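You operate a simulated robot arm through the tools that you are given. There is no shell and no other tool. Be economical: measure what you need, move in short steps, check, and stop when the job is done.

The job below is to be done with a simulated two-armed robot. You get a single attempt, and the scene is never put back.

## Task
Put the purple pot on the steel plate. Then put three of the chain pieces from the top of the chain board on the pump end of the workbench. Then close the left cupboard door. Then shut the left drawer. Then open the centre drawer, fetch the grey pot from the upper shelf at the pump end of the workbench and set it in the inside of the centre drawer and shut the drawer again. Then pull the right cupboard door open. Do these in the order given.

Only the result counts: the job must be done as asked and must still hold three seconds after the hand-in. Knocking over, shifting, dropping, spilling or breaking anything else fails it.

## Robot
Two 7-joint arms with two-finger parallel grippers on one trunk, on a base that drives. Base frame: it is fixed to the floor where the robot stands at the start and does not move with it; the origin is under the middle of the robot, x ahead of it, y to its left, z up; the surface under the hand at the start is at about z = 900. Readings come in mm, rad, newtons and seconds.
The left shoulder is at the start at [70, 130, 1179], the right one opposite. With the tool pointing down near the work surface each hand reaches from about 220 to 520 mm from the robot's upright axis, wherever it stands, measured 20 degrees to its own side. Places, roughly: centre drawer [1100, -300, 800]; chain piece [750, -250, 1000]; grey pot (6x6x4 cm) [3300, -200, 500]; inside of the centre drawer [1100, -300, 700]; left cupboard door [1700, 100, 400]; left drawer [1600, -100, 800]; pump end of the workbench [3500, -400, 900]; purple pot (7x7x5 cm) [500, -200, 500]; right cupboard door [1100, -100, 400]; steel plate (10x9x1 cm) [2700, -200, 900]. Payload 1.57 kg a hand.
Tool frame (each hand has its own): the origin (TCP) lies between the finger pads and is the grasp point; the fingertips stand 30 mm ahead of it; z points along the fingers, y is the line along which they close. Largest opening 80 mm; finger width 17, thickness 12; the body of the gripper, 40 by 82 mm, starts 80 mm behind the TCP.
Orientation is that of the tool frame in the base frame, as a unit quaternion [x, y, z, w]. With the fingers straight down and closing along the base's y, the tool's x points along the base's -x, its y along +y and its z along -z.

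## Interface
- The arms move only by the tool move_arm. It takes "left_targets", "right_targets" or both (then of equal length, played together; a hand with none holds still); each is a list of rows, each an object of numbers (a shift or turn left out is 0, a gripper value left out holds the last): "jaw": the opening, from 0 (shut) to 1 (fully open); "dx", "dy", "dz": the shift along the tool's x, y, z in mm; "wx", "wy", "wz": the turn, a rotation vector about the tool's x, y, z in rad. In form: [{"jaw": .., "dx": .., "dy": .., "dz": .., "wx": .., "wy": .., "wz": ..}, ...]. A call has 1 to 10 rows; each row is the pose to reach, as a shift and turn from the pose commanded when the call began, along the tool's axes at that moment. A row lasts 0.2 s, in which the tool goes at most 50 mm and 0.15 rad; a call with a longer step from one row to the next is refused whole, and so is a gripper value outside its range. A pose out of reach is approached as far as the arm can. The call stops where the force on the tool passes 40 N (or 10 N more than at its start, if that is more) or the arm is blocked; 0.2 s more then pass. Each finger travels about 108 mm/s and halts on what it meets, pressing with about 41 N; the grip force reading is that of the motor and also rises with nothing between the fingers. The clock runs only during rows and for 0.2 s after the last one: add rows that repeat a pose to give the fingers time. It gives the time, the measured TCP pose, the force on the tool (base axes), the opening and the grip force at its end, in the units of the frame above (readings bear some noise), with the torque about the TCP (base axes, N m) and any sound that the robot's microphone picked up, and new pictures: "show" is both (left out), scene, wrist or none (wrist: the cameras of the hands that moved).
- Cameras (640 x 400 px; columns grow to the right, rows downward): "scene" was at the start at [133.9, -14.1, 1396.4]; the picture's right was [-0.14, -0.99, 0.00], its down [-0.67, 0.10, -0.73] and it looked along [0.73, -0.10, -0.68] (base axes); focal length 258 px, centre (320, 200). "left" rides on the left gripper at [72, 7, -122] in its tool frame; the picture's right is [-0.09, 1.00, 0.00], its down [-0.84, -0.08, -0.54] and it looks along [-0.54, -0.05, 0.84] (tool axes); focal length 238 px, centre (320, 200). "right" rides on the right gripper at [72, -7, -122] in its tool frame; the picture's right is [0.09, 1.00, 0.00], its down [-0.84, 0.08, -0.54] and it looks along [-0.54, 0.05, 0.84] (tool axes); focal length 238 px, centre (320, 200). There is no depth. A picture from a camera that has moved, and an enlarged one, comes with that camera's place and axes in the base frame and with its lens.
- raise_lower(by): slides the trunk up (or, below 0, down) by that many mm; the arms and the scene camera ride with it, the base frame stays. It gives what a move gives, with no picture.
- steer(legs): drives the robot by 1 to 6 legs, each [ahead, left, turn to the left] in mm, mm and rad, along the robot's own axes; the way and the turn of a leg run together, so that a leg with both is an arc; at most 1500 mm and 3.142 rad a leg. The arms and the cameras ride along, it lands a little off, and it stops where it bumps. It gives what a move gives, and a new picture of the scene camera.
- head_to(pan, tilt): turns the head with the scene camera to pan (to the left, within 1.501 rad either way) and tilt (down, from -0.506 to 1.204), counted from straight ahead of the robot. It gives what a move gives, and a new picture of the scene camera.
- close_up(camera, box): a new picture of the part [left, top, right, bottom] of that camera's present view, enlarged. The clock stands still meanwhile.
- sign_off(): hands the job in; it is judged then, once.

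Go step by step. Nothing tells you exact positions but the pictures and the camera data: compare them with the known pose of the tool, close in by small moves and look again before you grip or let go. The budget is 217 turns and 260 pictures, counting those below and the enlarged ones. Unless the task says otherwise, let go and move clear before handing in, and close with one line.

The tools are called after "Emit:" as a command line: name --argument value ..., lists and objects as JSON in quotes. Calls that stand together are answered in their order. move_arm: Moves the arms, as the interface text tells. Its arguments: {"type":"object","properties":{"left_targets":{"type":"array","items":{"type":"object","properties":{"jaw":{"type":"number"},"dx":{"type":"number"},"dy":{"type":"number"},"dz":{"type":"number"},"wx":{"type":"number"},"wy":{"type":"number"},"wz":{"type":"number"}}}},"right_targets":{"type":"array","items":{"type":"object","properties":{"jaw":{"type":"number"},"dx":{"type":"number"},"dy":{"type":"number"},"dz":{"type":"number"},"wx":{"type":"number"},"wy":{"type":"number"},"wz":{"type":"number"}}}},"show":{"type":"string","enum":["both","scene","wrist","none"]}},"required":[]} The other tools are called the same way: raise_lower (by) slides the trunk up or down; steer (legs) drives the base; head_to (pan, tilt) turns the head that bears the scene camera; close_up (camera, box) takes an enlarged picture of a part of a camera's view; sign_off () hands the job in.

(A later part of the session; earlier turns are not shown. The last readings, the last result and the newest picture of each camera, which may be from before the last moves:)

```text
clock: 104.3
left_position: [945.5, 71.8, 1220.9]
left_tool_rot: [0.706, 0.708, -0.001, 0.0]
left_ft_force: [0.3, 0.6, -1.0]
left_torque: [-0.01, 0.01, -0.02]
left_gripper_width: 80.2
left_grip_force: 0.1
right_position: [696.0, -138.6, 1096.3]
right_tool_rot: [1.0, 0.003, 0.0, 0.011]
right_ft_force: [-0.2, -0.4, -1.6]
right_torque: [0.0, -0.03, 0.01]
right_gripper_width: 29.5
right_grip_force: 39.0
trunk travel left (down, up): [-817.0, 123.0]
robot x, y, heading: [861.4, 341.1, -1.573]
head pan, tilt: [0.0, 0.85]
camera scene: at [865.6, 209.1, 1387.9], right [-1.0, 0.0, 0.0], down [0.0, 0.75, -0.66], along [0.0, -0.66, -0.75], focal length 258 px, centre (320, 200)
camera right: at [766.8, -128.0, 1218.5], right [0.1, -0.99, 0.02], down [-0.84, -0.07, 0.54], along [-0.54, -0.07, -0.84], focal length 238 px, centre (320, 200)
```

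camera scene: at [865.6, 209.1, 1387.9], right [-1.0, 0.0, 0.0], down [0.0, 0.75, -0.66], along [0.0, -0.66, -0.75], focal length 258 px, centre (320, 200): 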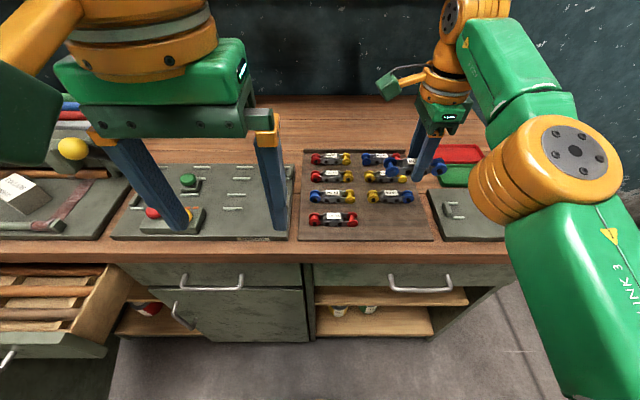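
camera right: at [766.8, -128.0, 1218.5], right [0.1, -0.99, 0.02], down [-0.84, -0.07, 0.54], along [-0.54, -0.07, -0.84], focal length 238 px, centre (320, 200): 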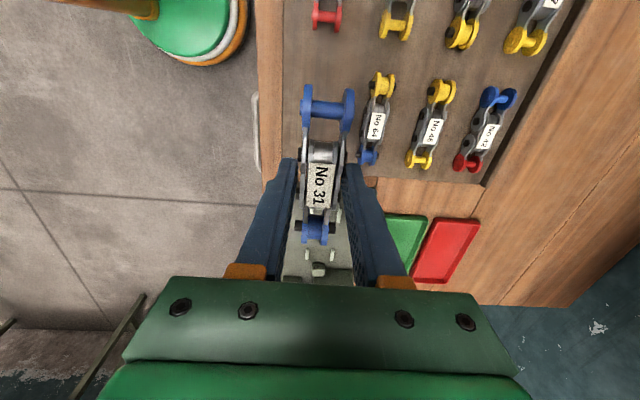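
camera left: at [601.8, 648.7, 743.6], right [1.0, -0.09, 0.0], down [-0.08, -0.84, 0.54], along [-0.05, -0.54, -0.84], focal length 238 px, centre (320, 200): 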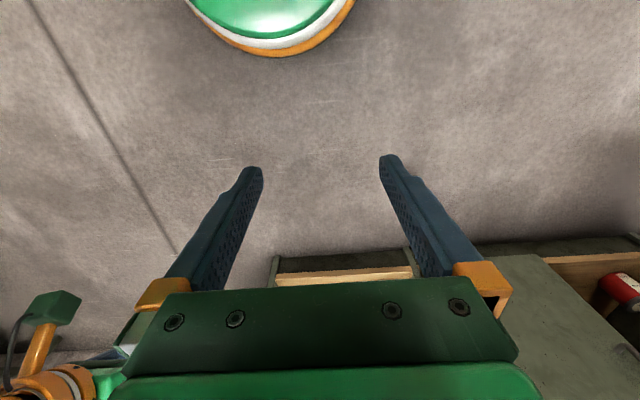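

The right hand holds No 31. Next I'll strafe so the left hand can reach the red front-row piece at about (838, -140), rotating the left hand meanwhile.

Emit:
steer --legs '[[0, -200, 0]]'

Emit:
move_arm --left_targets '[{"wz": -0.14, "jaw": 0.7, "dx": -20, "dz": 12}, {"wz": -0.28, "dx": -40, "dz": 24}, {"wz": -0.42, "dx": -60, "dz": 36}, {"wz": -0.56, "dx": -80, "dz": 48}, {"wz": -0.7, "dx": -100, "dz": 60}, {"wz": -0.84, "dx": -120, "dz": 72}, {"wz": -0.98, "dx": -140, "dz": 84}, {"wz": -1.12, "dx": -160, "dz": 96}, {"wz": -1.26, "dx": -180, "dz": 108}, {"wz": -1.4, "dx": -200, "dz": 120}]' --show "both"

```text
clock: 105.9
left_position: [750.0, 71.9, 1221.8]
left_tool_rot: [0.706, 0.708, -0.002, -0.002]
left_ft_force: [0.4, 0.8, -0.4]
left_torque: [0.0, 0.02, -0.01]
left_gripper_width: 79.9
left_grip_force: 0.0
right_position: [499.3, -137.2, 1097.2]
right_tool_rot: [1.0, 0.001, 0.0, 0.012]
right_ft_force: [0.4, -1.4, -2.0]
right_torque: [-0.02, 0.01, -0.01]
right_gripper_width: 29.4
right_grip_force: 39.2
trunk travel left (down, up): [-817.0, 123.0]
robot x, y, heading: [663.5, 338.9, -1.568]
head pan, tilt: [0.0, 0.85]
camera scene: at [670.1, 208.8, 1387.9], right [-1.0, 0.0, 0.0], down [0.0, 0.75, -0.66], along [0.0, -0.66, -0.75], focal length 258 px, centre (320, 200)
```

scene: 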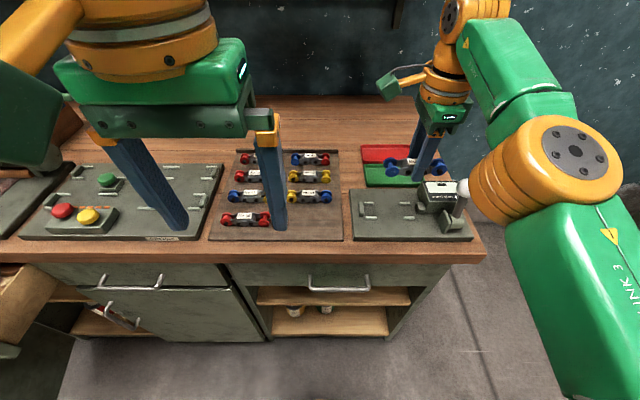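

```text
clock: 108.1
left_position: [751.1, -120.5, 1101.9]
left_tool_rot: [0.083, 0.997, 0.0, 0.0]
left_ft_force: [-0.1, -0.5, 0.1]
left_torque: [-0.03, 0.0, 0.0]
left_gripper_width: 55.8
left_grip_force: 0.0
left hand out of reach, approached as far as the arm can: row 10
right_position: [495.7, -137.8, 1095.9]
right_tool_rot: [1.0, 0.002, 0.002, 0.012]
right_ft_force: [0.4, -0.3, -2.3]
right_torque: [-0.01, 0.0, 0.02]
right_gripper_width: 29.3
right_grip_force: 39.1
trunk travel left (down, up): [-817.0, 123.0]
robot x, y, heading: [665.3, 340.0, -1.567]
head pan, tilt: [0.0, 0.85]
camera scene: at [664.9, 208.4, 1387.9], right [-1.0, 0.0, 0.0], down [0.0, 0.75, -0.66], along [0.0, -0.66, -0.75], focal length 258 px, centre (320, 200)
camera left: at [681.7, -102.6, 1223.2], right [0.26, 0.97, 0.0], down [0.81, -0.22, 0.54], along [0.53, -0.14, -0.84], focal length 238 px, centre (320, 200)
```

scene: 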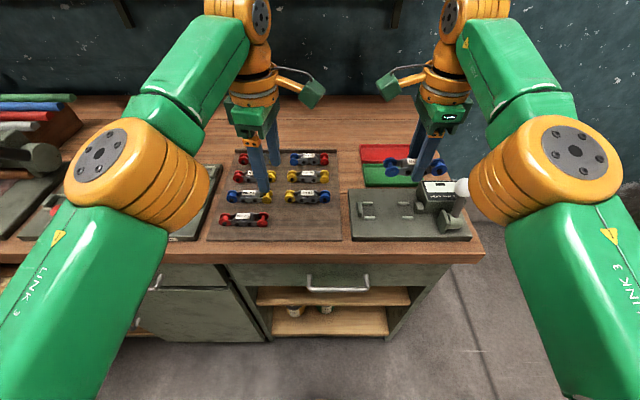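
left: 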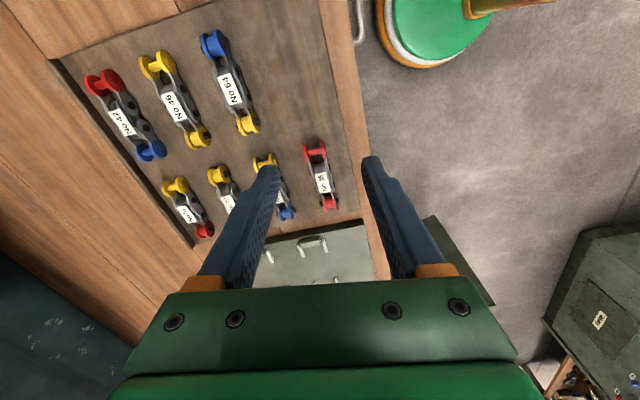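

The red piece is at about (837, -142). I'll finish the left hand's turn and hover above it.

Emit:
move_arm --left_targets '[{"dx": -30, "dz": 20, "wz": -0.08}, {"dx": -60, "dz": 40, "wz": -0.166}, {"dx": -88, "dz": 70, "wz": -0.166}, {"dx": -88, "dz": 105, "wz": -0.166}, {"dx": -88, "dz": 105, "wz": -0.166}]' --show "wrist"

```text
clock: 109.3
left_position: [836.7, -137.1, 994.6]
left_tool_rot: [0.001, 1.0, 0.001, -0.001]
left_ft_force: [0.1, 1.2, 0.0]
left_torque: [0.01, 0.01, -0.01]
left_gripper_width: 55.9
left_grip_force: 0.0
right_position: [494.5, -138.0, 1097.3]
right_tool_rot: [1.0, 0.001, 0.002, 0.011]
right_ft_force: [-1.2, 0.2, -1.3]
right_torque: [0.01, 0.0, -0.02]
right_gripper_width: 29.3
right_grip_force: 38.6
trunk travel left (down, up): [-817.0, 123.0]
robot x, y, heading: [667.1, 341.7, -1.57]
head pan, tilt: [0.0, 0.85]
camera left: at [765.8, -132.1, 1117.1], right [0.09, 1.0, 0.0], down [0.84, -0.08, 0.54], along [0.54, -0.05, -0.84], focal length 238 px, centre (320, 200)
```

left: 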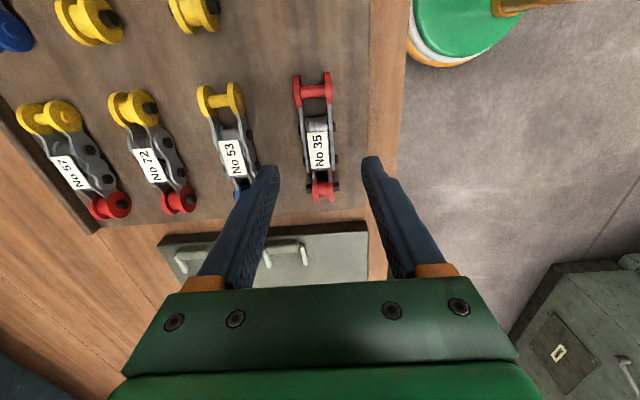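

No 35 is centred at (836, -140). I'll descend and grip.

Emit:
move_arm --left_targets '[{"dy": -3, "dz": 10}, {"dy": -3, "dz": 30}, {"dy": -3, "dz": 45}, {"dy": -3, "dz": 54}, {"dy": -3, "dz": 55, "jaw": 0.4}, {"dy": -3, "dz": 55, "jaw": 0.1}, {"dy": -3, "dz": 55, "jaw": 0.1}, {"dy": -3, "dz": 55, "jaw": 0.1}]' --show "wrist"

```text
clock: 111.1
left_position: [838.0, -140.4, 941.0]
left_tool_rot: [0.001, 1.0, 0.001, -0.001]
left_ft_force: [0.0, -1.3, 2.1]
left_torque: [-0.09, 0.02, -0.03]
left_gripper_width: 29.2
left_grip_force: 39.3
right_position: [494.6, -138.6, 1096.2]
right_tool_rot: [1.0, 0.001, 0.002, 0.011]
right_ft_force: [0.3, 0.6, -1.9]
right_torque: [-0.02, -0.03, 0.01]
right_gripper_width: 29.3
right_grip_force: 39.4
trunk travel left (down, up): [-817.0, 123.0]
robot x, y, heading: [665.0, 338.9, -1.567]
head pan, tilt: [0.0, 0.85]
camera left: at [767.5, -134.2, 1062.8], right [0.09, 1.0, 0.0], down [0.84, -0.08, 0.54], along [0.54, -0.05, -0.84], focal length 238 px, centre (320, 200)
```

left: 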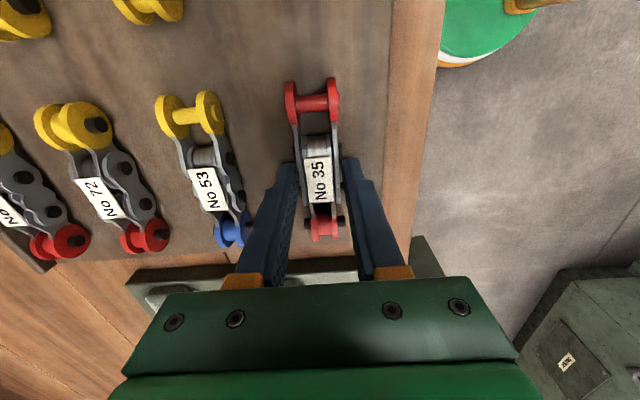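

The left hand has No 35. I'll lift it and look down to judge how close the base can get to the bench.

Emit:
move_arm --left_targets '[{"dz": -15}, {"dz": -40}, {"dz": -80}, {"dz": -120}, {"dz": -155}, {"dz": -155}]' --show "wrist"

Emit:
head_to --pan 0 --tilt 1.2

```text
clock: 112.5
left_position: [840.7, -133.3, 1092.4]
left_tool_rot: [0.0, 1.0, 0.001, -0.001]
left_ft_force: [-0.3, -0.3, -2.3]
left_torque: [0.04, -0.01, -0.05]
left_gripper_width: 29.4
left_grip_force: 39.4
left hand out of reach, approached as far as the arm can: row 5, 6
right_position: [495.7, -138.8, 1096.1]
right_tool_rot: [1.0, 0.002, 0.0, 0.011]
right_ft_force: [0.3, -1.3, -1.3]
right_torque: [-0.02, 0.04, -0.01]
right_gripper_width: 29.4
right_grip_force: 38.8
trunk travel left (down, up): [-817.0, 123.0]
robot x, y, heading: [660.1, 344.4, -1.567]
head pan, tilt: [0.0, 0.85]
camera left: at [770.3, -128.3, 1215.3], right [0.09, 1.0, 0.0], down [0.84, -0.08, 0.54], along [0.54, -0.05, -0.84], focal length 238 px, centre (320, 200)
```

left: 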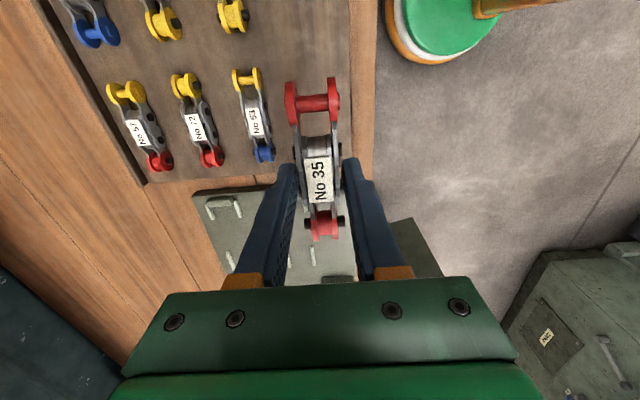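

```text
clock: 113.3
left_position: [841.6, -134.6, 1093.1]
left_tool_rot: [0.001, 1.0, 0.001, -0.001]
left_ft_force: [-0.1, -0.3, -2.5]
left_torque: [-0.02, 0.03, 0.04]
left_gripper_width: 29.4
left_grip_force: 39.0
right_position: [496.3, -138.0, 1096.8]
right_tool_rot: [1.0, 0.002, 0.001, 0.011]
right_ft_force: [-0.3, 0.3, -1.7]
right_torque: [-0.04, -0.01, -0.02]
right_gripper_width: 29.7
right_grip_force: 39.2
trunk travel left (down, up): [-817.0, 123.0]
robot x, y, heading: [663.9, 337.0, -1.571]
head pan, tilt: [0.0, 1.201]
camera scene: at [666.1, 230.2, 1364.2], right [-1.0, 0.0, 0.0], down [0.0, 0.93, -0.36], along [0.0, -0.36, -0.93], focal length 258 px, centre (320, 200)
```

scene: 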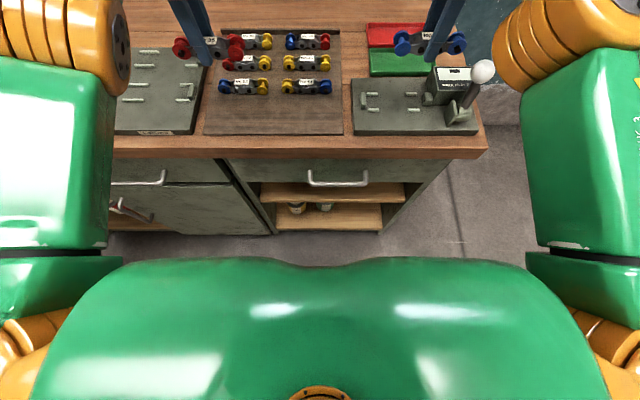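

Nothing of the base shows ahead, so a slightly closer stance should be possible. I'll carry both pieces to the pump end.

Emit:
steer --legs '[[-430, 0, 0], [0, 1300, 0], [0, 1300, 0]]'

Emit:
head_to --pan 0 --tilt 0.55

```text
clock: 128.0
left_position: [3412.3, 298.4, 1093.1]
left_tool_rot: [-0.002, 1.0, 0.0, -0.001]
left_ft_force: [0.6, -0.1, -2.1]
left_torque: [0.03, -0.01, -0.03]
left_gripper_width: 29.4
left_grip_force: 39.3
right_position: [3066.9, 290.7, 1095.1]
right_tool_rot: [1.0, 0.005, 0.002, 0.011]
right_ft_force: [0.3, -0.3, -1.2]
right_torque: [-0.04, 0.0, -0.02]
right_gripper_width: 29.3
right_grip_force: 38.5
trunk travel left (down, up): [-817.0, 123.0]
robot x, y, heading: [3234.9, 774.8, -1.562]
head pan, tilt: [0.0, 1.201]
camera scene: at [3234.7, 660.6, 1364.1], right [-1.0, -0.01, 0.0], down [-0.01, 0.93, -0.36], along [0.0, -0.36, -0.93], focal length 258 px, centre (320, 200)
```

scene: 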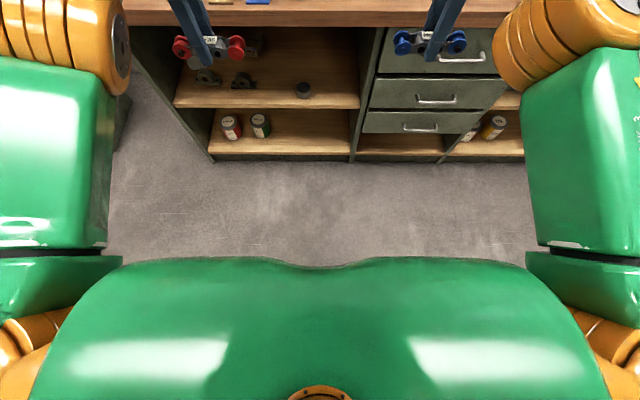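

```text
clock: 129.1
left_position: [3413.1, 297.5, 1093.0]
left_tool_rot: [-0.002, 1.0, 0.0, -0.001]
left_ft_force: [-0.6, 0.7, -2.2]
left_torque: [0.01, -0.05, -0.03]
left_gripper_width: 29.7
left_grip_force: 38.6
right_position: [3067.7, 290.7, 1096.4]
right_tool_rot: [1.0, 0.006, 0.002, 0.012]
right_ft_force: [0.5, 0.0, -2.6]
right_torque: [-0.01, -0.01, -0.03]
right_gripper_width: 29.6
right_grip_force: 39.2
trunk travel left (down, up): [-817.0, 123.0]
robot x, y, heading: [3233.7, 768.8, -1.562]
head pan, tilt: [0.0, 0.55]
camera scene: at [3235.7, 626.8, 1413.1], right [-1.0, -0.01, 0.0], down [0.0, 0.52, -0.85], along [0.01, -0.85, -0.52], focal length 258 px, centre (320, 200)
```

scene: 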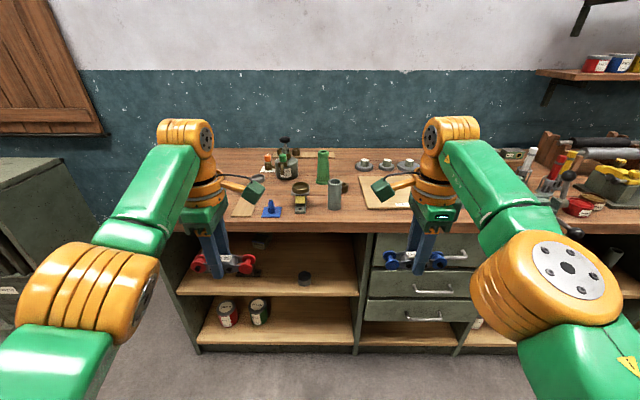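

The bench actually ends near x≈3850, so there's more room further left. I'll shift and look there.

Emit:
steer --legs '[[0, 330, 0]]'

Emit:
close_up --camera "scene" --box '[210, 130, 450, 280]'

```text
clock: 131.3
left_position: [3752.4, 301.7, 1093.3]
left_tool_rot: [-0.003, 1.0, 0.0, -0.001]
left_ft_force: [-0.1, 0.3, -2.5]
left_torque: [0.01, 0.02, 0.01]
left_gripper_width: 29.3
left_grip_force: 39.0
right_position: [3406.9, 293.5, 1095.6]
right_tool_rot: [1.0, 0.006, 0.002, 0.011]
right_ft_force: [-1.0, -0.4, -2.4]
right_torque: [-0.03, -0.02, 0.0]
right_gripper_width: 29.5
right_grip_force: 39.3
trunk travel left (down, up): [-817.0, 123.0]
robot x, y, heading: [3575.9, 773.1, -1.561]
head pan, tilt: [0.0, 0.55]
camera scene: at [3574.2, 629.9, 1413.2], right [-1.0, -0.01, 0.0], down [0.0, 0.52, -0.85], along [0.01, -0.85, -0.52], focal length 258 px, centre (320, 200)
```

scene: 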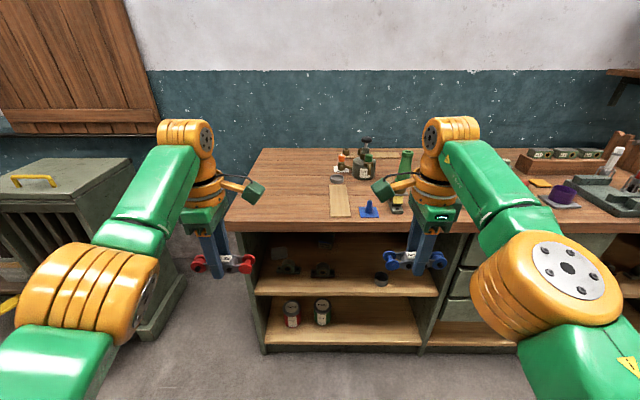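

```text
2.67 times, centred on (330, 205) of scene
camera zoom: at [3574.2, 629.9, 1413.2], right [-1.0, -0.01, 0.0], down [0.0, 0.52, -0.85], along [0.01, -0.85, -0.52], focal length 688 px, centre (293, 187)
```

zoom: 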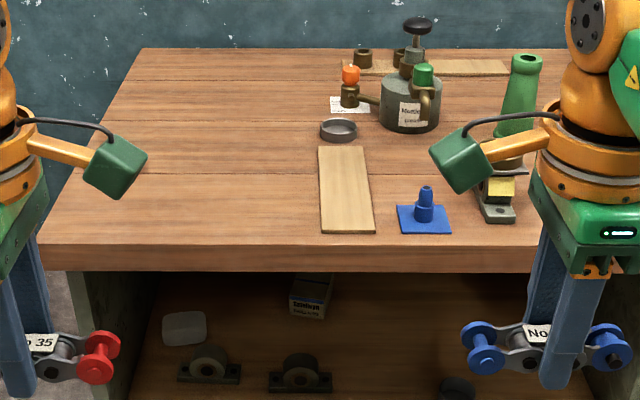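

There's a large free area at x 3570–3880 beyond the wooden strip. I'll place No 35 near (3790, -180) first, so I drive up to the bench.

Emit:
steer --legs '[[0, 40, -0.01], [465, 0, 0]]'

```text
clock: 134.5
left_position: [3787.2, -154.6, 1092.4]
left_tool_rot: [0.004, 1.0, 0.0, -0.001]
left_ft_force: [-0.6, 0.5, -1.4]
left_torque: [-0.05, -0.02, -0.01]
left_gripper_width: 29.2
left_grip_force: 39.7
right_position: [3442.4, -157.2, 1096.3]
right_tool_rot: [1.0, 0.0, 0.001, 0.012]
right_ft_force: [-0.2, -0.4, -2.0]
right_torque: [0.02, 0.0, 0.04]
right_gripper_width: 29.3
right_grip_force: 38.8
trunk travel left (down, up): [-817.0, 123.0]
robot x, y, heading: [3615.0, 317.8, -1.571]
head pan, tilt: [0.0, 0.55]
camera scene: at [3614.0, 177.3, 1413.4], right [-1.0, 0.0, 0.0], down [0.0, 0.52, -0.85], along [0.0, -0.85, -0.52], focal length 258 px, centre (320, 200)
```

scene: 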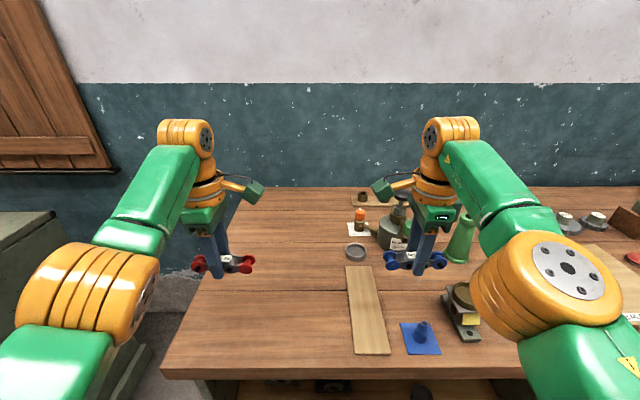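

No 35 hangs above the free area at (3787, -155). I'll lower it.

Emit:
move_arm --left_targets '[{"dy": -10, "dz": 30}, {"dy": -20, "dz": 65}, {"dy": -25, "dz": 100}, {"dy": -25, "dz": 130}, {"dy": -25, "dz": 148}, {"dy": -25, "dz": 148}]' --show "wrist"

```text
clock: 135.9
left_position: [3787.9, -174.7, 944.9]
left_tool_rot: [0.004, 1.0, -0.001, -0.001]
left_ft_force: [-0.2, 0.3, -2.0]
left_torque: [0.0, -0.01, 0.02]
left_gripper_width: 29.3
left_grip_force: 38.6
left hand out of reach, approached as far as the arm can: row 1, 2, 3, 4, 5, 6
right_position: [3441.2, -159.0, 1095.4]
right_tool_rot: [1.0, -0.001, 0.001, 0.012]
right_ft_force: [0.1, 0.0, -2.1]
right_torque: [-0.01, -0.01, 0.04]
right_gripper_width: 29.3
right_grip_force: 39.0
trunk travel left (down, up): [-817.0, 123.0]
robot x, y, heading: [3611.9, 318.5, -1.573]
head pan, tilt: [0.0, 0.55]
camera left: at [3716.5, -168.0, 1066.9], right [0.1, 0.99, 0.0], down [0.84, -0.08, 0.54], along [0.54, -0.05, -0.84], focal length 238 px, centre (320, 200)
```

left: 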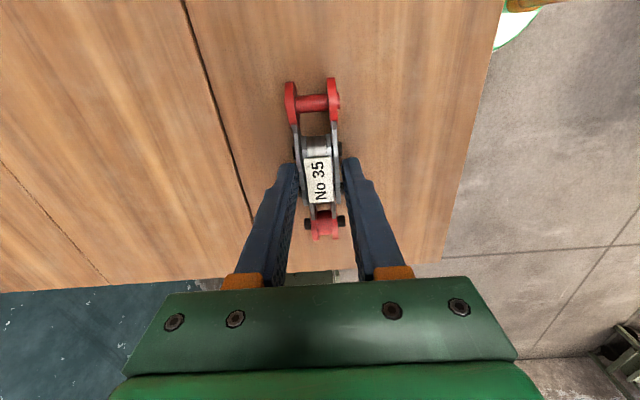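

I'll lower in small steps, watching the force.

Emit:
move_arm --left_targets '[{"dy": 8, "dz": 4}, {"dy": 8, "dz": 7}, {"dy": 8, "dz": 7}]' --show "none"

Emit:
move_arm --left_targets '[{"dz": 3}, {"dz": 3}]' --show "none"

```text
clock: 136.7
left_position: [3788.9, -171.0, 939.2]
left_tool_rot: [0.004, 1.0, 0.001, -0.002]
left_ft_force: [-0.2, 0.2, -3.1]
left_torque: [-0.01, -0.02, -0.01]
left_gripper_width: 29.5
left_grip_force: 39.0
left hand out of reach, approached as far as the arm can: row 1, 2, 3
right_position: [3441.5, -158.2, 1094.7]
right_tool_rot: [1.0, -0.001, 0.001, 0.011]
right_ft_force: [0.9, 0.5, -2.2]
right_torque: [0.02, 0.02, -0.03]
right_gripper_width: 29.4
right_grip_force: 38.9
trunk travel left (down, up): [-817.0, 123.0]
robot x, y, heading: [3612.1, 319.7, -1.578]
head pan, tilt: [0.0, 0.55]
```

```text
clock: 137.3
left_position: [3789.1, -171.7, 938.1]
left_tool_rot: [0.005, 1.0, 0.002, 0.0]
left_ft_force: [0.2, 0.3, -2.1]
left_torque: [-0.02, 0.0, 0.0]
left_gripper_width: 29.3
left_grip_force: 38.9
right_position: [3441.5, -158.4, 1095.8]
right_tool_rot: [1.0, 0.0, 0.0, 0.012]
right_ft_force: [-0.9, 0.4, -3.1]
right_torque: [0.01, 0.02, 0.02]
right_gripper_width: 29.1
right_grip_force: 38.8
trunk travel left (down, up): [-817.0, 123.0]
robot x, y, heading: [3612.6, 317.5, -1.572]
head pan, tilt: [0.0, 0.55]
```

Emit:
move_arm --left_targets '[{"dz": 3}, {"dz": 3}]' --show "none"

Emit:
move_arm --left_targets '[{"dz": 3}, {"dz": 3}]' --show "wrist"

```text
clock: 137.9
left_position: [3788.2, -172.2, 934.2]
left_tool_rot: [0.004, 1.0, 0.002, -0.001]
left_ft_force: [-0.3, 0.2, -2.3]
left_torque: [0.0, -0.02, 0.01]
left_gripper_width: 29.4
left_grip_force: 39.3
right_position: [3442.3, -159.3, 1095.6]
right_tool_rot: [1.0, 0.0, 0.0, 0.012]
right_ft_force: [0.0, -0.2, -1.7]
right_torque: [0.01, -0.02, 0.05]
right_gripper_width: 29.5
right_grip_force: 39.2
trunk travel left (down, up): [-817.0, 123.0]
robot x, y, heading: [3615.2, 320.7, -1.58]
head pan, tilt: [0.0, 0.55]
```

```text
clock: 138.5
left_position: [3788.0, -171.4, 932.9]
left_tool_rot: [0.005, 1.0, 0.001, -0.001]
left_ft_force: [0.5, -1.4, 3.9]
left_torque: [-0.01, -0.05, 0.0]
left_gripper_width: 29.6
left_grip_force: 38.9
right_position: [3442.2, -158.1, 1096.2]
right_tool_rot: [1.0, -0.001, 0.0, 0.011]
right_ft_force: [1.1, 0.3, -2.2]
right_torque: [-0.02, -0.02, 0.03]
right_gripper_width: 29.4
right_grip_force: 39.5
trunk travel left (down, up): [-817.0, 123.0]
robot x, y, heading: [3612.0, 321.4, -1.569]
head pan, tilt: [0.0, 0.55]
camera left: at [3716.5, -165.1, 1054.9], right [0.1, 0.99, 0.0], down [0.84, -0.08, 0.54], along [0.54, -0.05, -0.84], focal length 238 px, centre (320, 200)
```

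left: 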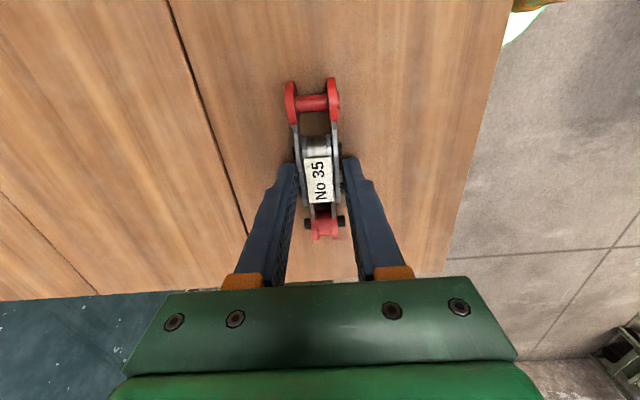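

Contact is felt at z≈933. I'll open and rise.

Emit:
move_arm --left_targets '[{"dz": 0, "jaw": 0.5}, {"dz": 0, "jaw": 0.65}, {"dz": 0, "jaw": 0.65}, {"dz": -30}, {"dz": -75}, {"dz": -120}, {"dz": -150}]' --show "wrist"

Emit:
steer --legs '[[0, 215, 0]]'

```text
clock: 140.1
left_position: [3788.6, -158.6, 1079.0]
left_tool_rot: [0.004, 1.0, 0.0, -0.001]
left_ft_force: [-0.5, -0.4, 0.0]
left_torque: [-0.02, -0.02, -0.03]
left_gripper_width: 52.0
left_grip_force: 0.1
left hand out of reach, approached as far as the arm can: row 6, 7
right_position: [3441.6, -158.1, 1096.8]
right_tool_rot: [1.0, -0.001, 0.001, 0.013]
right_ft_force: [0.3, 0.6, -2.4]
right_torque: [0.02, 0.01, -0.02]
right_gripper_width: 29.4
right_grip_force: 38.8
trunk travel left (down, up): [-817.0, 123.0]
robot x, y, heading: [3611.9, 318.5, -1.576]
head pan, tilt: [0.0, 0.55]
camera left: at [3716.5, -152.9, 1201.3], right [0.1, 0.99, 0.0], down [0.84, -0.08, 0.54], along [0.54, -0.05, -0.84], focal length 238 px, centre (320, 200)
```

left: 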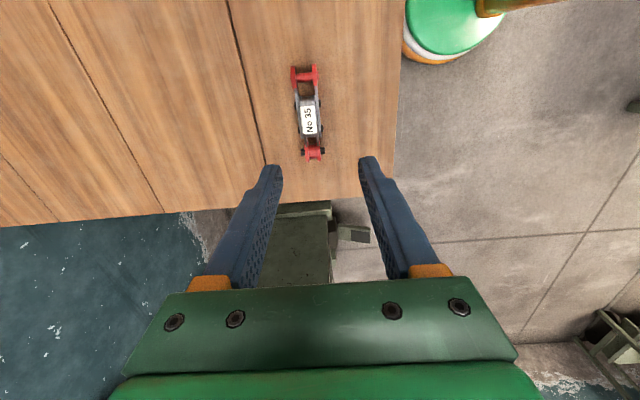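

```text
clock: 141.8
left_position: [3994.5, -160.6, 1078.8]
left_tool_rot: [0.003, 1.0, 0.0, 0.001]
left_ft_force: [0.8, -0.4, 0.6]
left_torque: [0.01, -0.08, -0.01]
left_gripper_width: 52.1
left_grip_force: 0.0
right_position: [3648.1, -158.7, 1095.8]
right_tool_rot: [1.0, 0.0, 0.002, 0.012]
right_ft_force: [0.7, -0.6, -2.0]
right_torque: [0.0, 0.02, -0.01]
right_gripper_width: 29.2
right_grip_force: 39.1
trunk travel left (down, up): [-817.0, 123.0]
robot x, y, heading: [3822.2, 316.3, -1.573]
head pan, tilt: [0.0, 0.55]
camera scene: at [3819.6, 175.1, 1413.3], right [-1.0, 0.0, 0.0], down [0.0, 0.52, -0.85], along [0.0, -0.85, -0.52], focal length 258 px, centre (320, 200)
```

scene: 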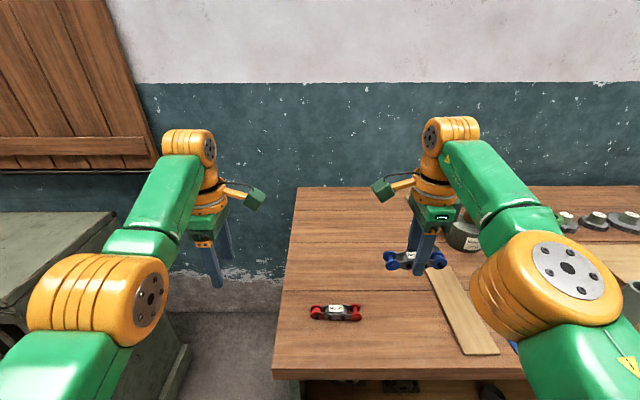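

No 35 rests well. The right hand is over clear wood at x≈3648, so I'll lower No 31.

Emit:
move_arm --right_targets '[{"dz": 40}, {"dz": 80}, {"dz": 120}, {"dz": 150}, {"dz": 158}, {"dz": 158}]' --show "wrist"

Emit:
move_arm --right_targets '[{"dz": 3}, {"dz": 3}]' --show "none"

Emit:
move_arm --right_targets '[{"dz": 2.5}, {"dz": 2.5}]' --show "none"

```text
clock: 143.2
left_position: [3997.4, -161.0, 1077.3]
left_tool_rot: [0.003, 1.0, 0.001, 0.0]
left_ft_force: [0.4, -0.7, -1.0]
left_torque: [-0.01, 0.02, -0.01]
left_gripper_width: 51.9
left_grip_force: 0.1
right_position: [3653.4, -175.7, 937.8]
right_tool_rot: [1.0, 0.0, 0.001, 0.011]
right_ft_force: [-0.2, -0.8, -2.2]
right_torque: [0.01, 0.0, 0.0]
right_gripper_width: 29.0
right_grip_force: 38.7
right hand out of reach, approached as far as the arm can: row 1, 2, 3, 4, 5, 6
trunk travel left (down, up): [-817.0, 123.0]
robot x, y, heading: [3821.8, 314.6, -1.577]
head pan, tilt: [0.0, 0.55]
camera right: at [3725.2, -166.7, 1059.4], right [0.09, -1.0, 0.02], down [-0.84, -0.07, 0.54], along [-0.54, -0.07, -0.84], focal length 238 px, centre (320, 200)
```

right: 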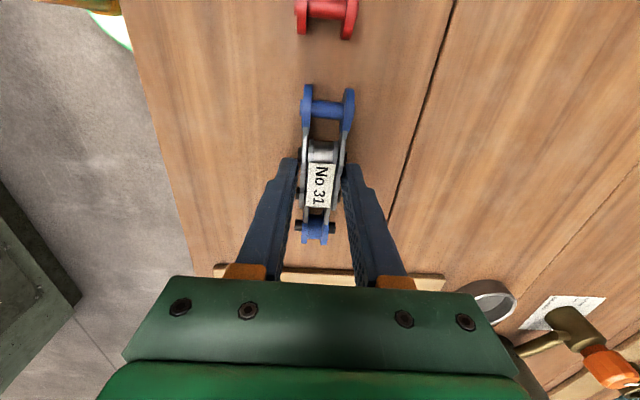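

```text
clock: 143.8
left_position: [3997.3, -160.0, 1078.7]
left_tool_rot: [0.004, 1.0, 0.0, -0.001]
left_ft_force: [-0.8, 0.6, -0.4]
left_torque: [-0.02, -0.01, 0.01]
left_gripper_width: 52.0
left_grip_force: 0.0
right_position: [3653.9, -176.6, 934.0]
right_tool_rot: [1.0, 0.0, 0.001, 0.011]
right_ft_force: [0.4, -0.4, -2.4]
right_torque: [-0.03, 0.01, 0.03]
right_gripper_width: 29.3
right_grip_force: 39.3
trunk travel left (down, up): [-817.0, 123.0]
robot x, y, heading: [3826.1, 316.7, -1.571]
head pan, tilt: [0.0, 0.55]
```

```text
clock: 144.3
left_position: [3998.6, -160.5, 1077.7]
left_tool_rot: [0.003, 1.0, 0.001, -0.001]
left_ft_force: [0.4, 0.7, 0.3]
left_torque: [-0.02, -0.04, 0.0]
left_gripper_width: 52.1
left_grip_force: 0.0
right_position: [3653.4, -175.4, 932.2]
right_tool_rot: [1.0, 0.0, 0.001, 0.011]
right_ft_force: [-0.4, -1.0, -2.0]
right_torque: [0.03, -0.02, -0.02]
right_gripper_width: 29.5
right_grip_force: 38.7
trunk travel left (down, up): [-817.0, 123.0]
robot x, y, heading: [3819.7, 318.9, -1.571]
head pan, tilt: [0.0, 0.55]
```

Emit:
move_arm --right_targets '[{"dz": 2.5}, {"dz": 2.5}]' --show "none"

```text
clock: 144.9
left_position: [3999.2, -158.8, 1079.8]
left_tool_rot: [0.004, 1.0, -0.001, -0.001]
left_ft_force: [-0.6, 0.9, 0.5]
left_torque: [-0.02, 0.01, 0.0]
left_gripper_width: 51.7
left_grip_force: 0.2
right_position: [3653.7, -173.3, 930.7]
right_tool_rot: [1.0, 0.0, 0.001, 0.014]
right_ft_force: [-2.5, -8.5, 22.8]
right_torque: [0.07, -0.59, -0.21]
right_gripper_width: 29.2
right_grip_force: 38.8
trunk travel left (down, up): [-817.0, 123.0]
robot x, y, heading: [3821.2, 320.0, -1.572]
head pan, tilt: [0.0, 0.55]
```

Contact. I'll back up 1.5 mm, open and rise.

Emit:
move_arm --right_targets '[{"dz": -1.5}, {"dz": -1.5, "jaw": 0.5}, {"dz": -1.5, "jaw": 0.6}, {"dz": -1.5, "jaw": 0.6}, {"dz": -30}, {"dz": -75}, {"dz": -120}, {"dz": -160}]' --show "wrist"

```text
clock: 146.8
left_position: [3996.7, -158.7, 1079.0]
left_tool_rot: [0.003, 1.0, -0.001, -0.001]
left_ft_force: [0.3, 0.3, -0.6]
left_torque: [-0.01, -0.04, 0.0]
left_gripper_width: 51.7
left_grip_force: 0.1
right_position: [3650.5, -160.6, 1088.7]
right_tool_rot: [1.0, -0.001, 0.002, 0.012]
right_ft_force: [0.4, -0.5, -0.5]
right_torque: [0.01, -0.03, 0.0]
right_gripper_width: 47.8
right_grip_force: 0.1
right hand out of reach, approached as far as the arm can: row 7, 8
trunk travel left (down, up): [-817.0, 123.0]
robot x, y, heading: [3823.7, 315.6, -1.571]
head pan, tilt: [0.0, 0.55]
camera right: at [3721.8, -151.0, 1210.2], right [0.09, -1.0, 0.02], down [-0.84, -0.06, 0.54], along [-0.54, -0.07, -0.84], focal length 238 px, centre (320, 200)
```

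right: 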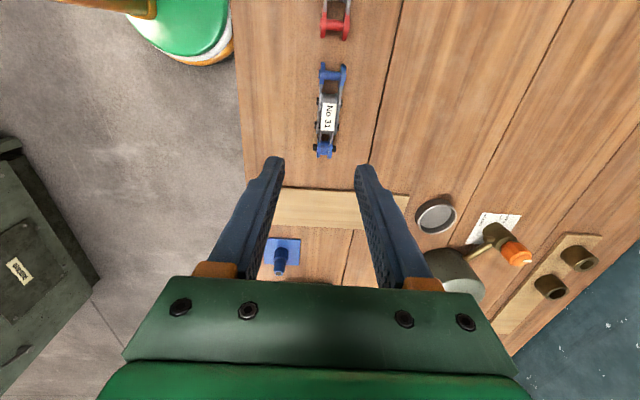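

Two pieces are placed. I'll return for the third, No 64 in the second row at about (695, -211).

Emit:
steer --legs '[[-450, 0, 0], [0, -1475, 0], [0, -1475, 0]]'

```text
clock: 163.2
left_position: [1076.8, 284.1, 1077.7]
left_tool_rot: [-0.003, 1.0, 0.0, -0.001]
left_ft_force: [0.3, 0.1, 0.5]
left_torque: [-0.04, -0.03, 0.0]
left_gripper_width: 51.9
left_grip_force: 0.1
right_position: [727.8, 276.4, 1088.4]
right_tool_rot: [1.0, 0.005, 0.0, 0.013]
right_ft_force: [-0.6, 0.7, 0.1]
right_torque: [-0.01, 0.01, 0.01]
right_gripper_width: 48.0
right_grip_force: 0.0
trunk travel left (down, up): [-817.0, 123.0]
robot x, y, heading: [893.5, 759.7, -1.561]
head pan, tilt: [0.0, 0.55]
camera scene: at [898.6, 617.4, 1413.3], right [-1.0, -0.01, 0.0], down [-0.01, 0.52, -0.85], along [0.01, -0.85, -0.52], focal length 258 px, centre (320, 200)
```

scene: 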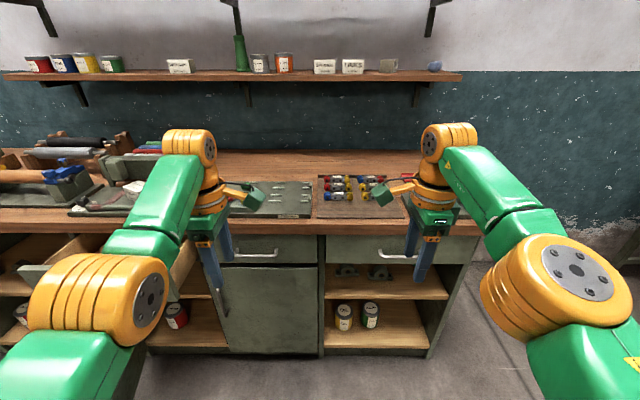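

Emit:
steer --legs '[[0, -33, -0.01], [430, 0, 0], [50, 0, 0]]'

Emit:
move_arm --right_targets '[{"dz": 0, "jaw": 0.7}]' --show "wrist"

```text
clock: 166.8
left_position: [1031.3, -187.7, 1081.8]
left_tool_rot: [0.007, 1.0, -0.002, 0.0]
left_ft_force: [-0.6, 1.2, -0.3]
left_torque: [-0.07, -0.01, 0.01]
left_gripper_width: 52.3
left_grip_force: 0.1
right_position: [683.1, -187.3, 1091.9]
right_tool_rot: [1.0, -0.004, 0.0, 0.016]
right_ft_force: [-0.3, 1.3, 0.4]
right_torque: [-0.05, 0.03, -0.02]
right_gripper_width: 47.8
right_grip_force: 0.0
trunk travel left (down, up): [-817.0, 123.0]
robot x, y, heading: [859.2, 284.3, -1.58]
head pan, tilt: [0.0, 0.55]
camera scene: at [859.0, 151.9, 1414.4], right [-1.0, 0.01, 0.0], down [0.0, 0.52, -0.86], along [-0.01, -0.86, -0.52], focal length 258 px, centre (320, 200)
```

scene: 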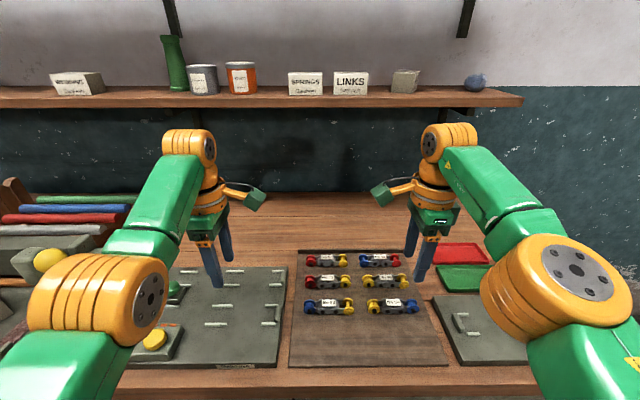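

```text
clock: 167.2
left_position: [1032.0, -196.8, 1077.9]
left_tool_rot: [0.007, 1.0, 0.0, -0.001]
left_ft_force: [0.3, 0.0, -0.5]
left_torque: [0.02, 0.04, -0.01]
left_gripper_width: 52.1
left_grip_force: 0.1
right_position: [684.6, -196.1, 1087.0]
right_tool_rot: [1.0, -0.004, 0.001, 0.011]
right_ft_force: [-0.6, -0.4, 0.1]
right_torque: [-0.02, -0.03, -0.01]
right_gripper_width: 56.1
right_grip_force: 0.2
trunk travel left (down, up): [-817.0, 123.0]
robot x, y, heading: [861.1, 282.8, -1.58]
head pan, tilt: [0.0, 0.55]
camera right: at [755.2, -186.9, 1208.6], right [0.09, -1.0, 0.02], down [-0.84, -0.06, 0.54], along [-0.54, -0.07, -0.84], focal length 238 px, centre (320, 200)
```

right: 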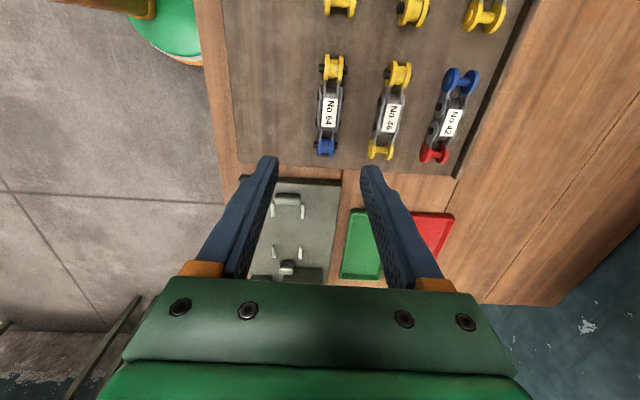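

No 64 is centred at (695, -210). I'll hover over it.

Emit:
move_arm --right_targets '[{"dx": 4, "dy": 4, "dz": 30}, {"dx": 8, "dy": 8, "dz": 65}, {"dx": 8, "dy": 8, "dz": 100}, {"dx": 8, "dy": 8, "dz": 100}]' --show "wrist"

```text
clock: 168.2
left_position: [1030.7, -193.9, 1079.1]
left_tool_rot: [0.007, 1.0, 0.001, -0.002]
left_ft_force: [1.1, 0.7, 0.0]
left_torque: [-0.01, -0.01, 0.0]
left_gripper_width: 52.0
left_grip_force: 0.0
right_position: [691.8, -205.7, 985.5]
right_tool_rot: [1.0, -0.003, 0.001, 0.012]
right_ft_force: [0.5, 0.6, -0.6]
right_torque: [0.02, 0.02, 0.01]
right_gripper_width: 55.9
right_grip_force: 0.0
trunk travel left (down, up): [-817.0, 123.0]
robot x, y, heading: [860.5, 286.3, -1.577]
head pan, tilt: [0.0, 0.55]
camera right: at [761.9, -196.3, 1107.3], right [0.08, -1.0, 0.03], down [-0.84, -0.06, 0.54], along [-0.54, -0.07, -0.84], focal length 238 px, centre (320, 200)
```

right: 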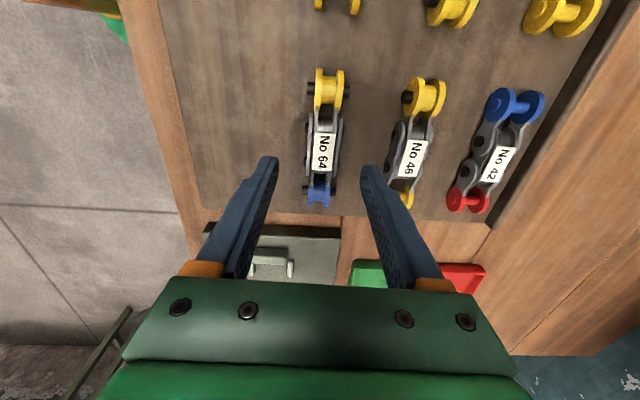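

Emit:
move_arm --right_targets '[{"dx": 4, "dy": 4, "dz": 10}, {"dx": 4, "dy": 4, "dz": 30}, {"dx": 4, "dy": 4, "dz": 45}, {"dx": 4, "dy": 4, "dz": 45}]' --show "wrist"

```text
clock: 169.2
left_position: [1032.0, -194.0, 1077.9]
left_tool_rot: [0.007, 1.0, 0.0, 0.0]
left_ft_force: [0.0, -0.4, -0.2]
left_torque: [0.01, 0.0, -0.02]
left_gripper_width: 52.0
left_grip_force: 0.0
right_position: [695.9, -211.0, 941.9]
right_tool_rot: [1.0, -0.004, 0.001, 0.011]
right_ft_force: [0.0, -0.4, -1.4]
right_torque: [0.02, 0.02, 0.01]
right_gripper_width: 56.0
right_grip_force: 0.1
trunk travel left (down, up): [-817.0, 123.0]
robot x, y, heading: [855.9, 283.8, -1.577]
head pan, tilt: [0.0, 0.55]
camera right: at [767.9, -200.8, 1064.6], right [0.08, -1.0, 0.02], down [-0.84, -0.06, 0.54], along [-0.54, -0.07, -0.84], focal length 238 px, centre (320, 200)
```

right: 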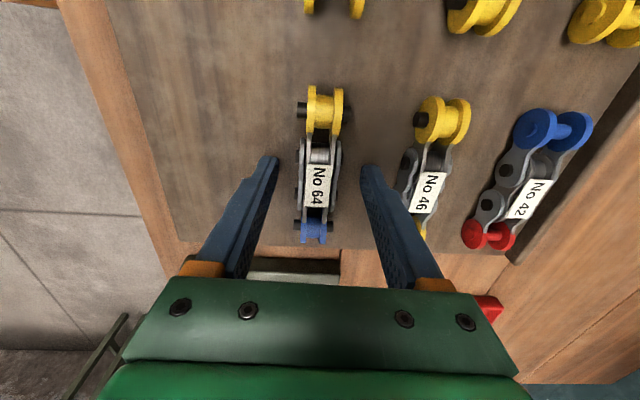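

The piece is centred between the fingers, so I'll close and lift.

Emit:
move_arm --right_targets '[{"dz": 1, "jaw": 0.4}, {"dz": 1, "jaw": 0.1}, {"dz": 1, "jaw": 0.1}, {"dz": 1, "jaw": 0.1}, {"dz": -20}, {"dz": -55}, {"dz": -95}, {"dz": -135}, {"dz": -150}]' --show "wrist"

```text
clock: 171.2
left_position: [1031.0, -195.6, 1078.1]
left_tool_rot: [0.007, 1.0, 0.0, -0.001]
left_ft_force: [0.3, 0.1, -0.2]
left_torque: [-0.03, 0.03, 0.04]
left_gripper_width: 52.0
left_grip_force: 0.1
right_position: [695.0, -195.4, 1083.8]
right_tool_rot: [1.0, -0.003, 0.001, 0.012]
right_ft_force: [0.6, -0.2, -2.2]
right_torque: [-0.02, 0.0, 0.0]
right_gripper_width: 29.2
right_grip_force: 38.7
right hand out of reach, approached as far as the arm can: row 8, 9
trunk travel left (down, up): [-817.0, 123.0]
robot x, y, heading: [860.0, 288.4, -1.582]
head pan, tilt: [0.0, 0.55]
camera right: at [765.8, -185.5, 1205.2], right [0.08, -1.0, 0.02], down [-0.84, -0.06, 0.54], along [-0.54, -0.07, -0.84], focal length 238 px, centre (320, 200)
```

right: 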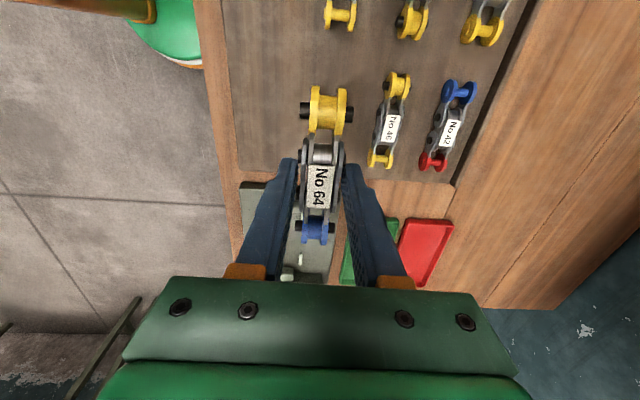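

I have No 64. I'll carry it to the pump end.

Emit:
steer --legs '[[-475, 0, 0.01], [0, 1500, 0], [0, 1490, 0]]'

```text
clock: 187.9
left_position: [3986.7, 218.4, 1078.5]
left_tool_rot: [0.023, 1.0, 0.0, 0.0]
left_ft_force: [0.3, 0.5, -0.3]
left_torque: [-0.02, -0.01, -0.04]
left_gripper_width: 51.8
left_grip_force: 0.0
right_position: [3650.4, 229.9, 1082.0]
right_tool_rot: [1.0, -0.02, 0.002, 0.012]
right_ft_force: [-0.2, 0.3, -2.3]
right_torque: [0.0, -0.02, 0.0]
right_gripper_width: 29.4
right_grip_force: 39.4
trunk travel left (down, up): [-817.0, 123.0]
robot x, y, heading: [3831.5, 703.6, -1.612]
head pan, tilt: [0.0, 0.55]
camera scene: at [3825.8, 561.1, 1413.3], right [-1.0, 0.04, 0.0], down [0.02, 0.52, -0.85], along [-0.04, -0.85, -0.52], focal length 258 px, centre (320, 200)
```

scene: 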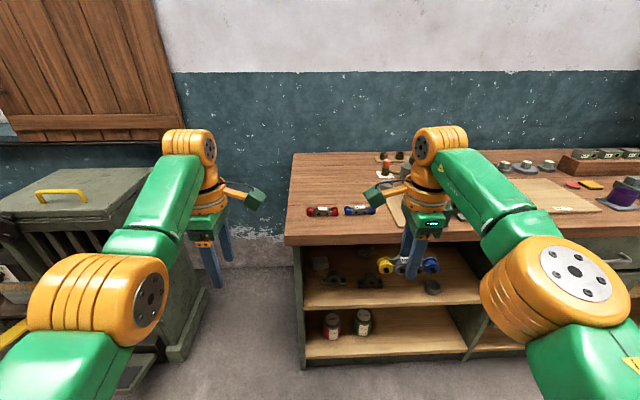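

Emit:
steer --legs '[[0, 0, 0.041], [0, 48, 0], [328, 0, 0]]'

Emit:
move_arm --right_targets '[{"dz": 40}, {"dz": 80}, {"dz": 80}]' --show "wrist"

```text
clock: 191.0
left_position: [4055.7, -103.9, 1079.3]
left_tool_rot: [0.003, 1.0, 0.0, -0.001]
left_ft_force: [-0.7, 0.3, 0.5]
left_torque: [-0.02, -0.03, -0.03]
left_gripper_width: 51.9
left_grip_force: 0.1
right_position: [3717.5, -106.4, 1084.3]
right_tool_rot: [1.0, -0.001, 0.001, 0.013]
right_ft_force: [0.0, 0.7, -2.3]
right_torque: [-0.01, 0.04, 0.01]
right_gripper_width: 29.4
right_grip_force: 38.8
trunk travel left (down, up): [-817.0, 123.0]
robot x, y, heading: [3878.6, 373.5, -1.574]
head pan, tilt: [0.0, 0.55]
camera scene: at [3879.9, 231.9, 1413.6], right [-1.0, 0.0, 0.0], down [0.0, 0.52, -0.85], along [0.0, -0.85, -0.52], focal length 258 px, centre (320, 200)
```

scene: 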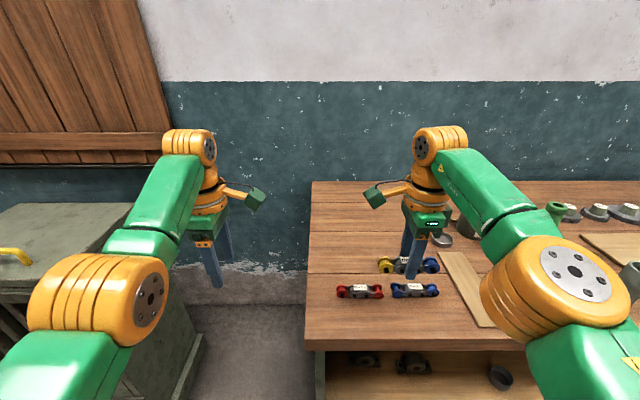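

```text
clock: 191.8
left_position: [4054.2, -106.1, 1077.3]
left_tool_rot: [0.003, 1.0, 0.001, -0.001]
left_ft_force: [1.2, 0.5, 0.6]
left_torque: [0.02, -0.02, -0.01]
left_gripper_width: 52.0
left_grip_force: 0.1
right_position: [3717.6, -111.8, 1001.9]
right_tool_rot: [1.0, -0.002, 0.001, 0.013]
right_ft_force: [-0.8, -0.4, -1.5]
right_torque: [0.0, -0.01, -0.02]
right_gripper_width: 29.3
right_grip_force: 39.3
trunk travel left (down, up): [-817.0, 123.0]
robot x, y, heading: [3880.7, 375.1, -1.579]
head pan, tilt: [0.0, 0.55]
camera right: at [3789.9, -101.8, 1123.6], right [0.09, -1.0, 0.02], down [-0.84, -0.06, 0.54], along [-0.54, -0.07, -0.84], focal length 238 px, centre (320, 200)
```

right: 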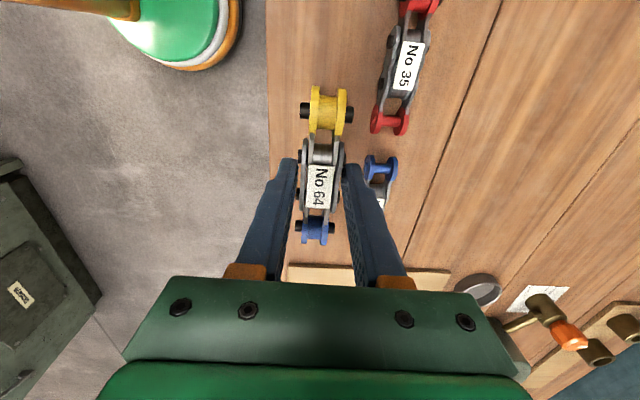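

The clearance to the other pieces is fine with a 5 mm pull towards me. I'll lower to just above contact and then ease down.

Emit:
move_arm --right_targets '[{"dy": -3, "dz": 30}, {"dy": -6, "dz": 55}, {"dy": -6, "dz": 66}, {"dy": -6, "dz": 66}]' --show "wrist"

Emit:
move_arm --right_targets '[{"dz": 2.5}, {"dz": 2.5}]' --show "none"

```text
clock: 192.8
left_position: [4053.4, -106.6, 1078.5]
left_tool_rot: [0.004, 1.0, 0.001, 0.0]
left_ft_force: [0.2, 0.5, 0.7]
left_torque: [-0.01, 0.0, 0.03]
left_gripper_width: 52.1
left_grip_force: 0.0
right_position: [3719.6, -104.5, 936.2]
right_tool_rot: [1.0, -0.001, 0.001, 0.012]
right_ft_force: [-0.1, -0.1, -1.9]
right_torque: [0.01, -0.01, 0.0]
right_gripper_width: 29.4
right_grip_force: 39.2
trunk travel left (down, up): [-817.0, 123.0]
robot x, y, heading: [3878.3, 376.7, -1.575]
head pan, tilt: [0.0, 0.55]
camera right: at [3791.0, -95.7, 1058.1], right [0.09, -1.0, 0.02], down [-0.84, -0.06, 0.54], along [-0.54, -0.07, -0.84], focal length 238 px, centre (320, 200)
```

right: 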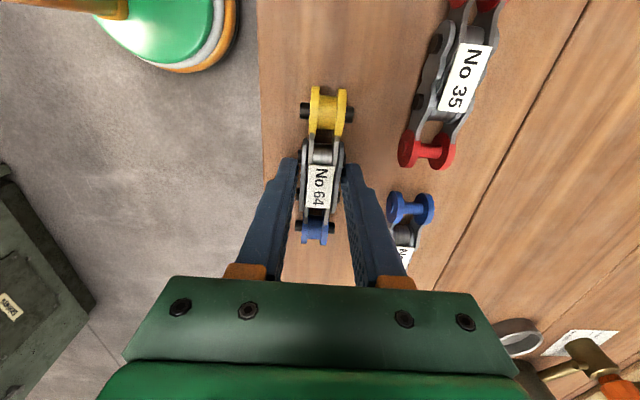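

```text
clock: 193.4
left_position: [4054.7, -107.4, 1077.8]
left_tool_rot: [0.004, 1.0, 0.0, -0.001]
left_ft_force: [-0.4, 0.6, -0.1]
left_torque: [0.01, 0.0, 0.01]
left_gripper_width: 51.9
left_grip_force: 0.0
right_position: [3718.0, -106.0, 933.8]
right_tool_rot: [1.0, -0.001, 0.001, 0.013]
right_ft_force: [0.4, -1.4, -0.8]
right_torque: [-0.01, -0.08, -0.01]
right_gripper_width: 29.2
right_grip_force: 39.1
trunk travel left (down, up): [-817.0, 123.0]
robot x, y, heading: [3883.1, 372.7, -1.574]
head pan, tilt: [0.0, 0.55]
```

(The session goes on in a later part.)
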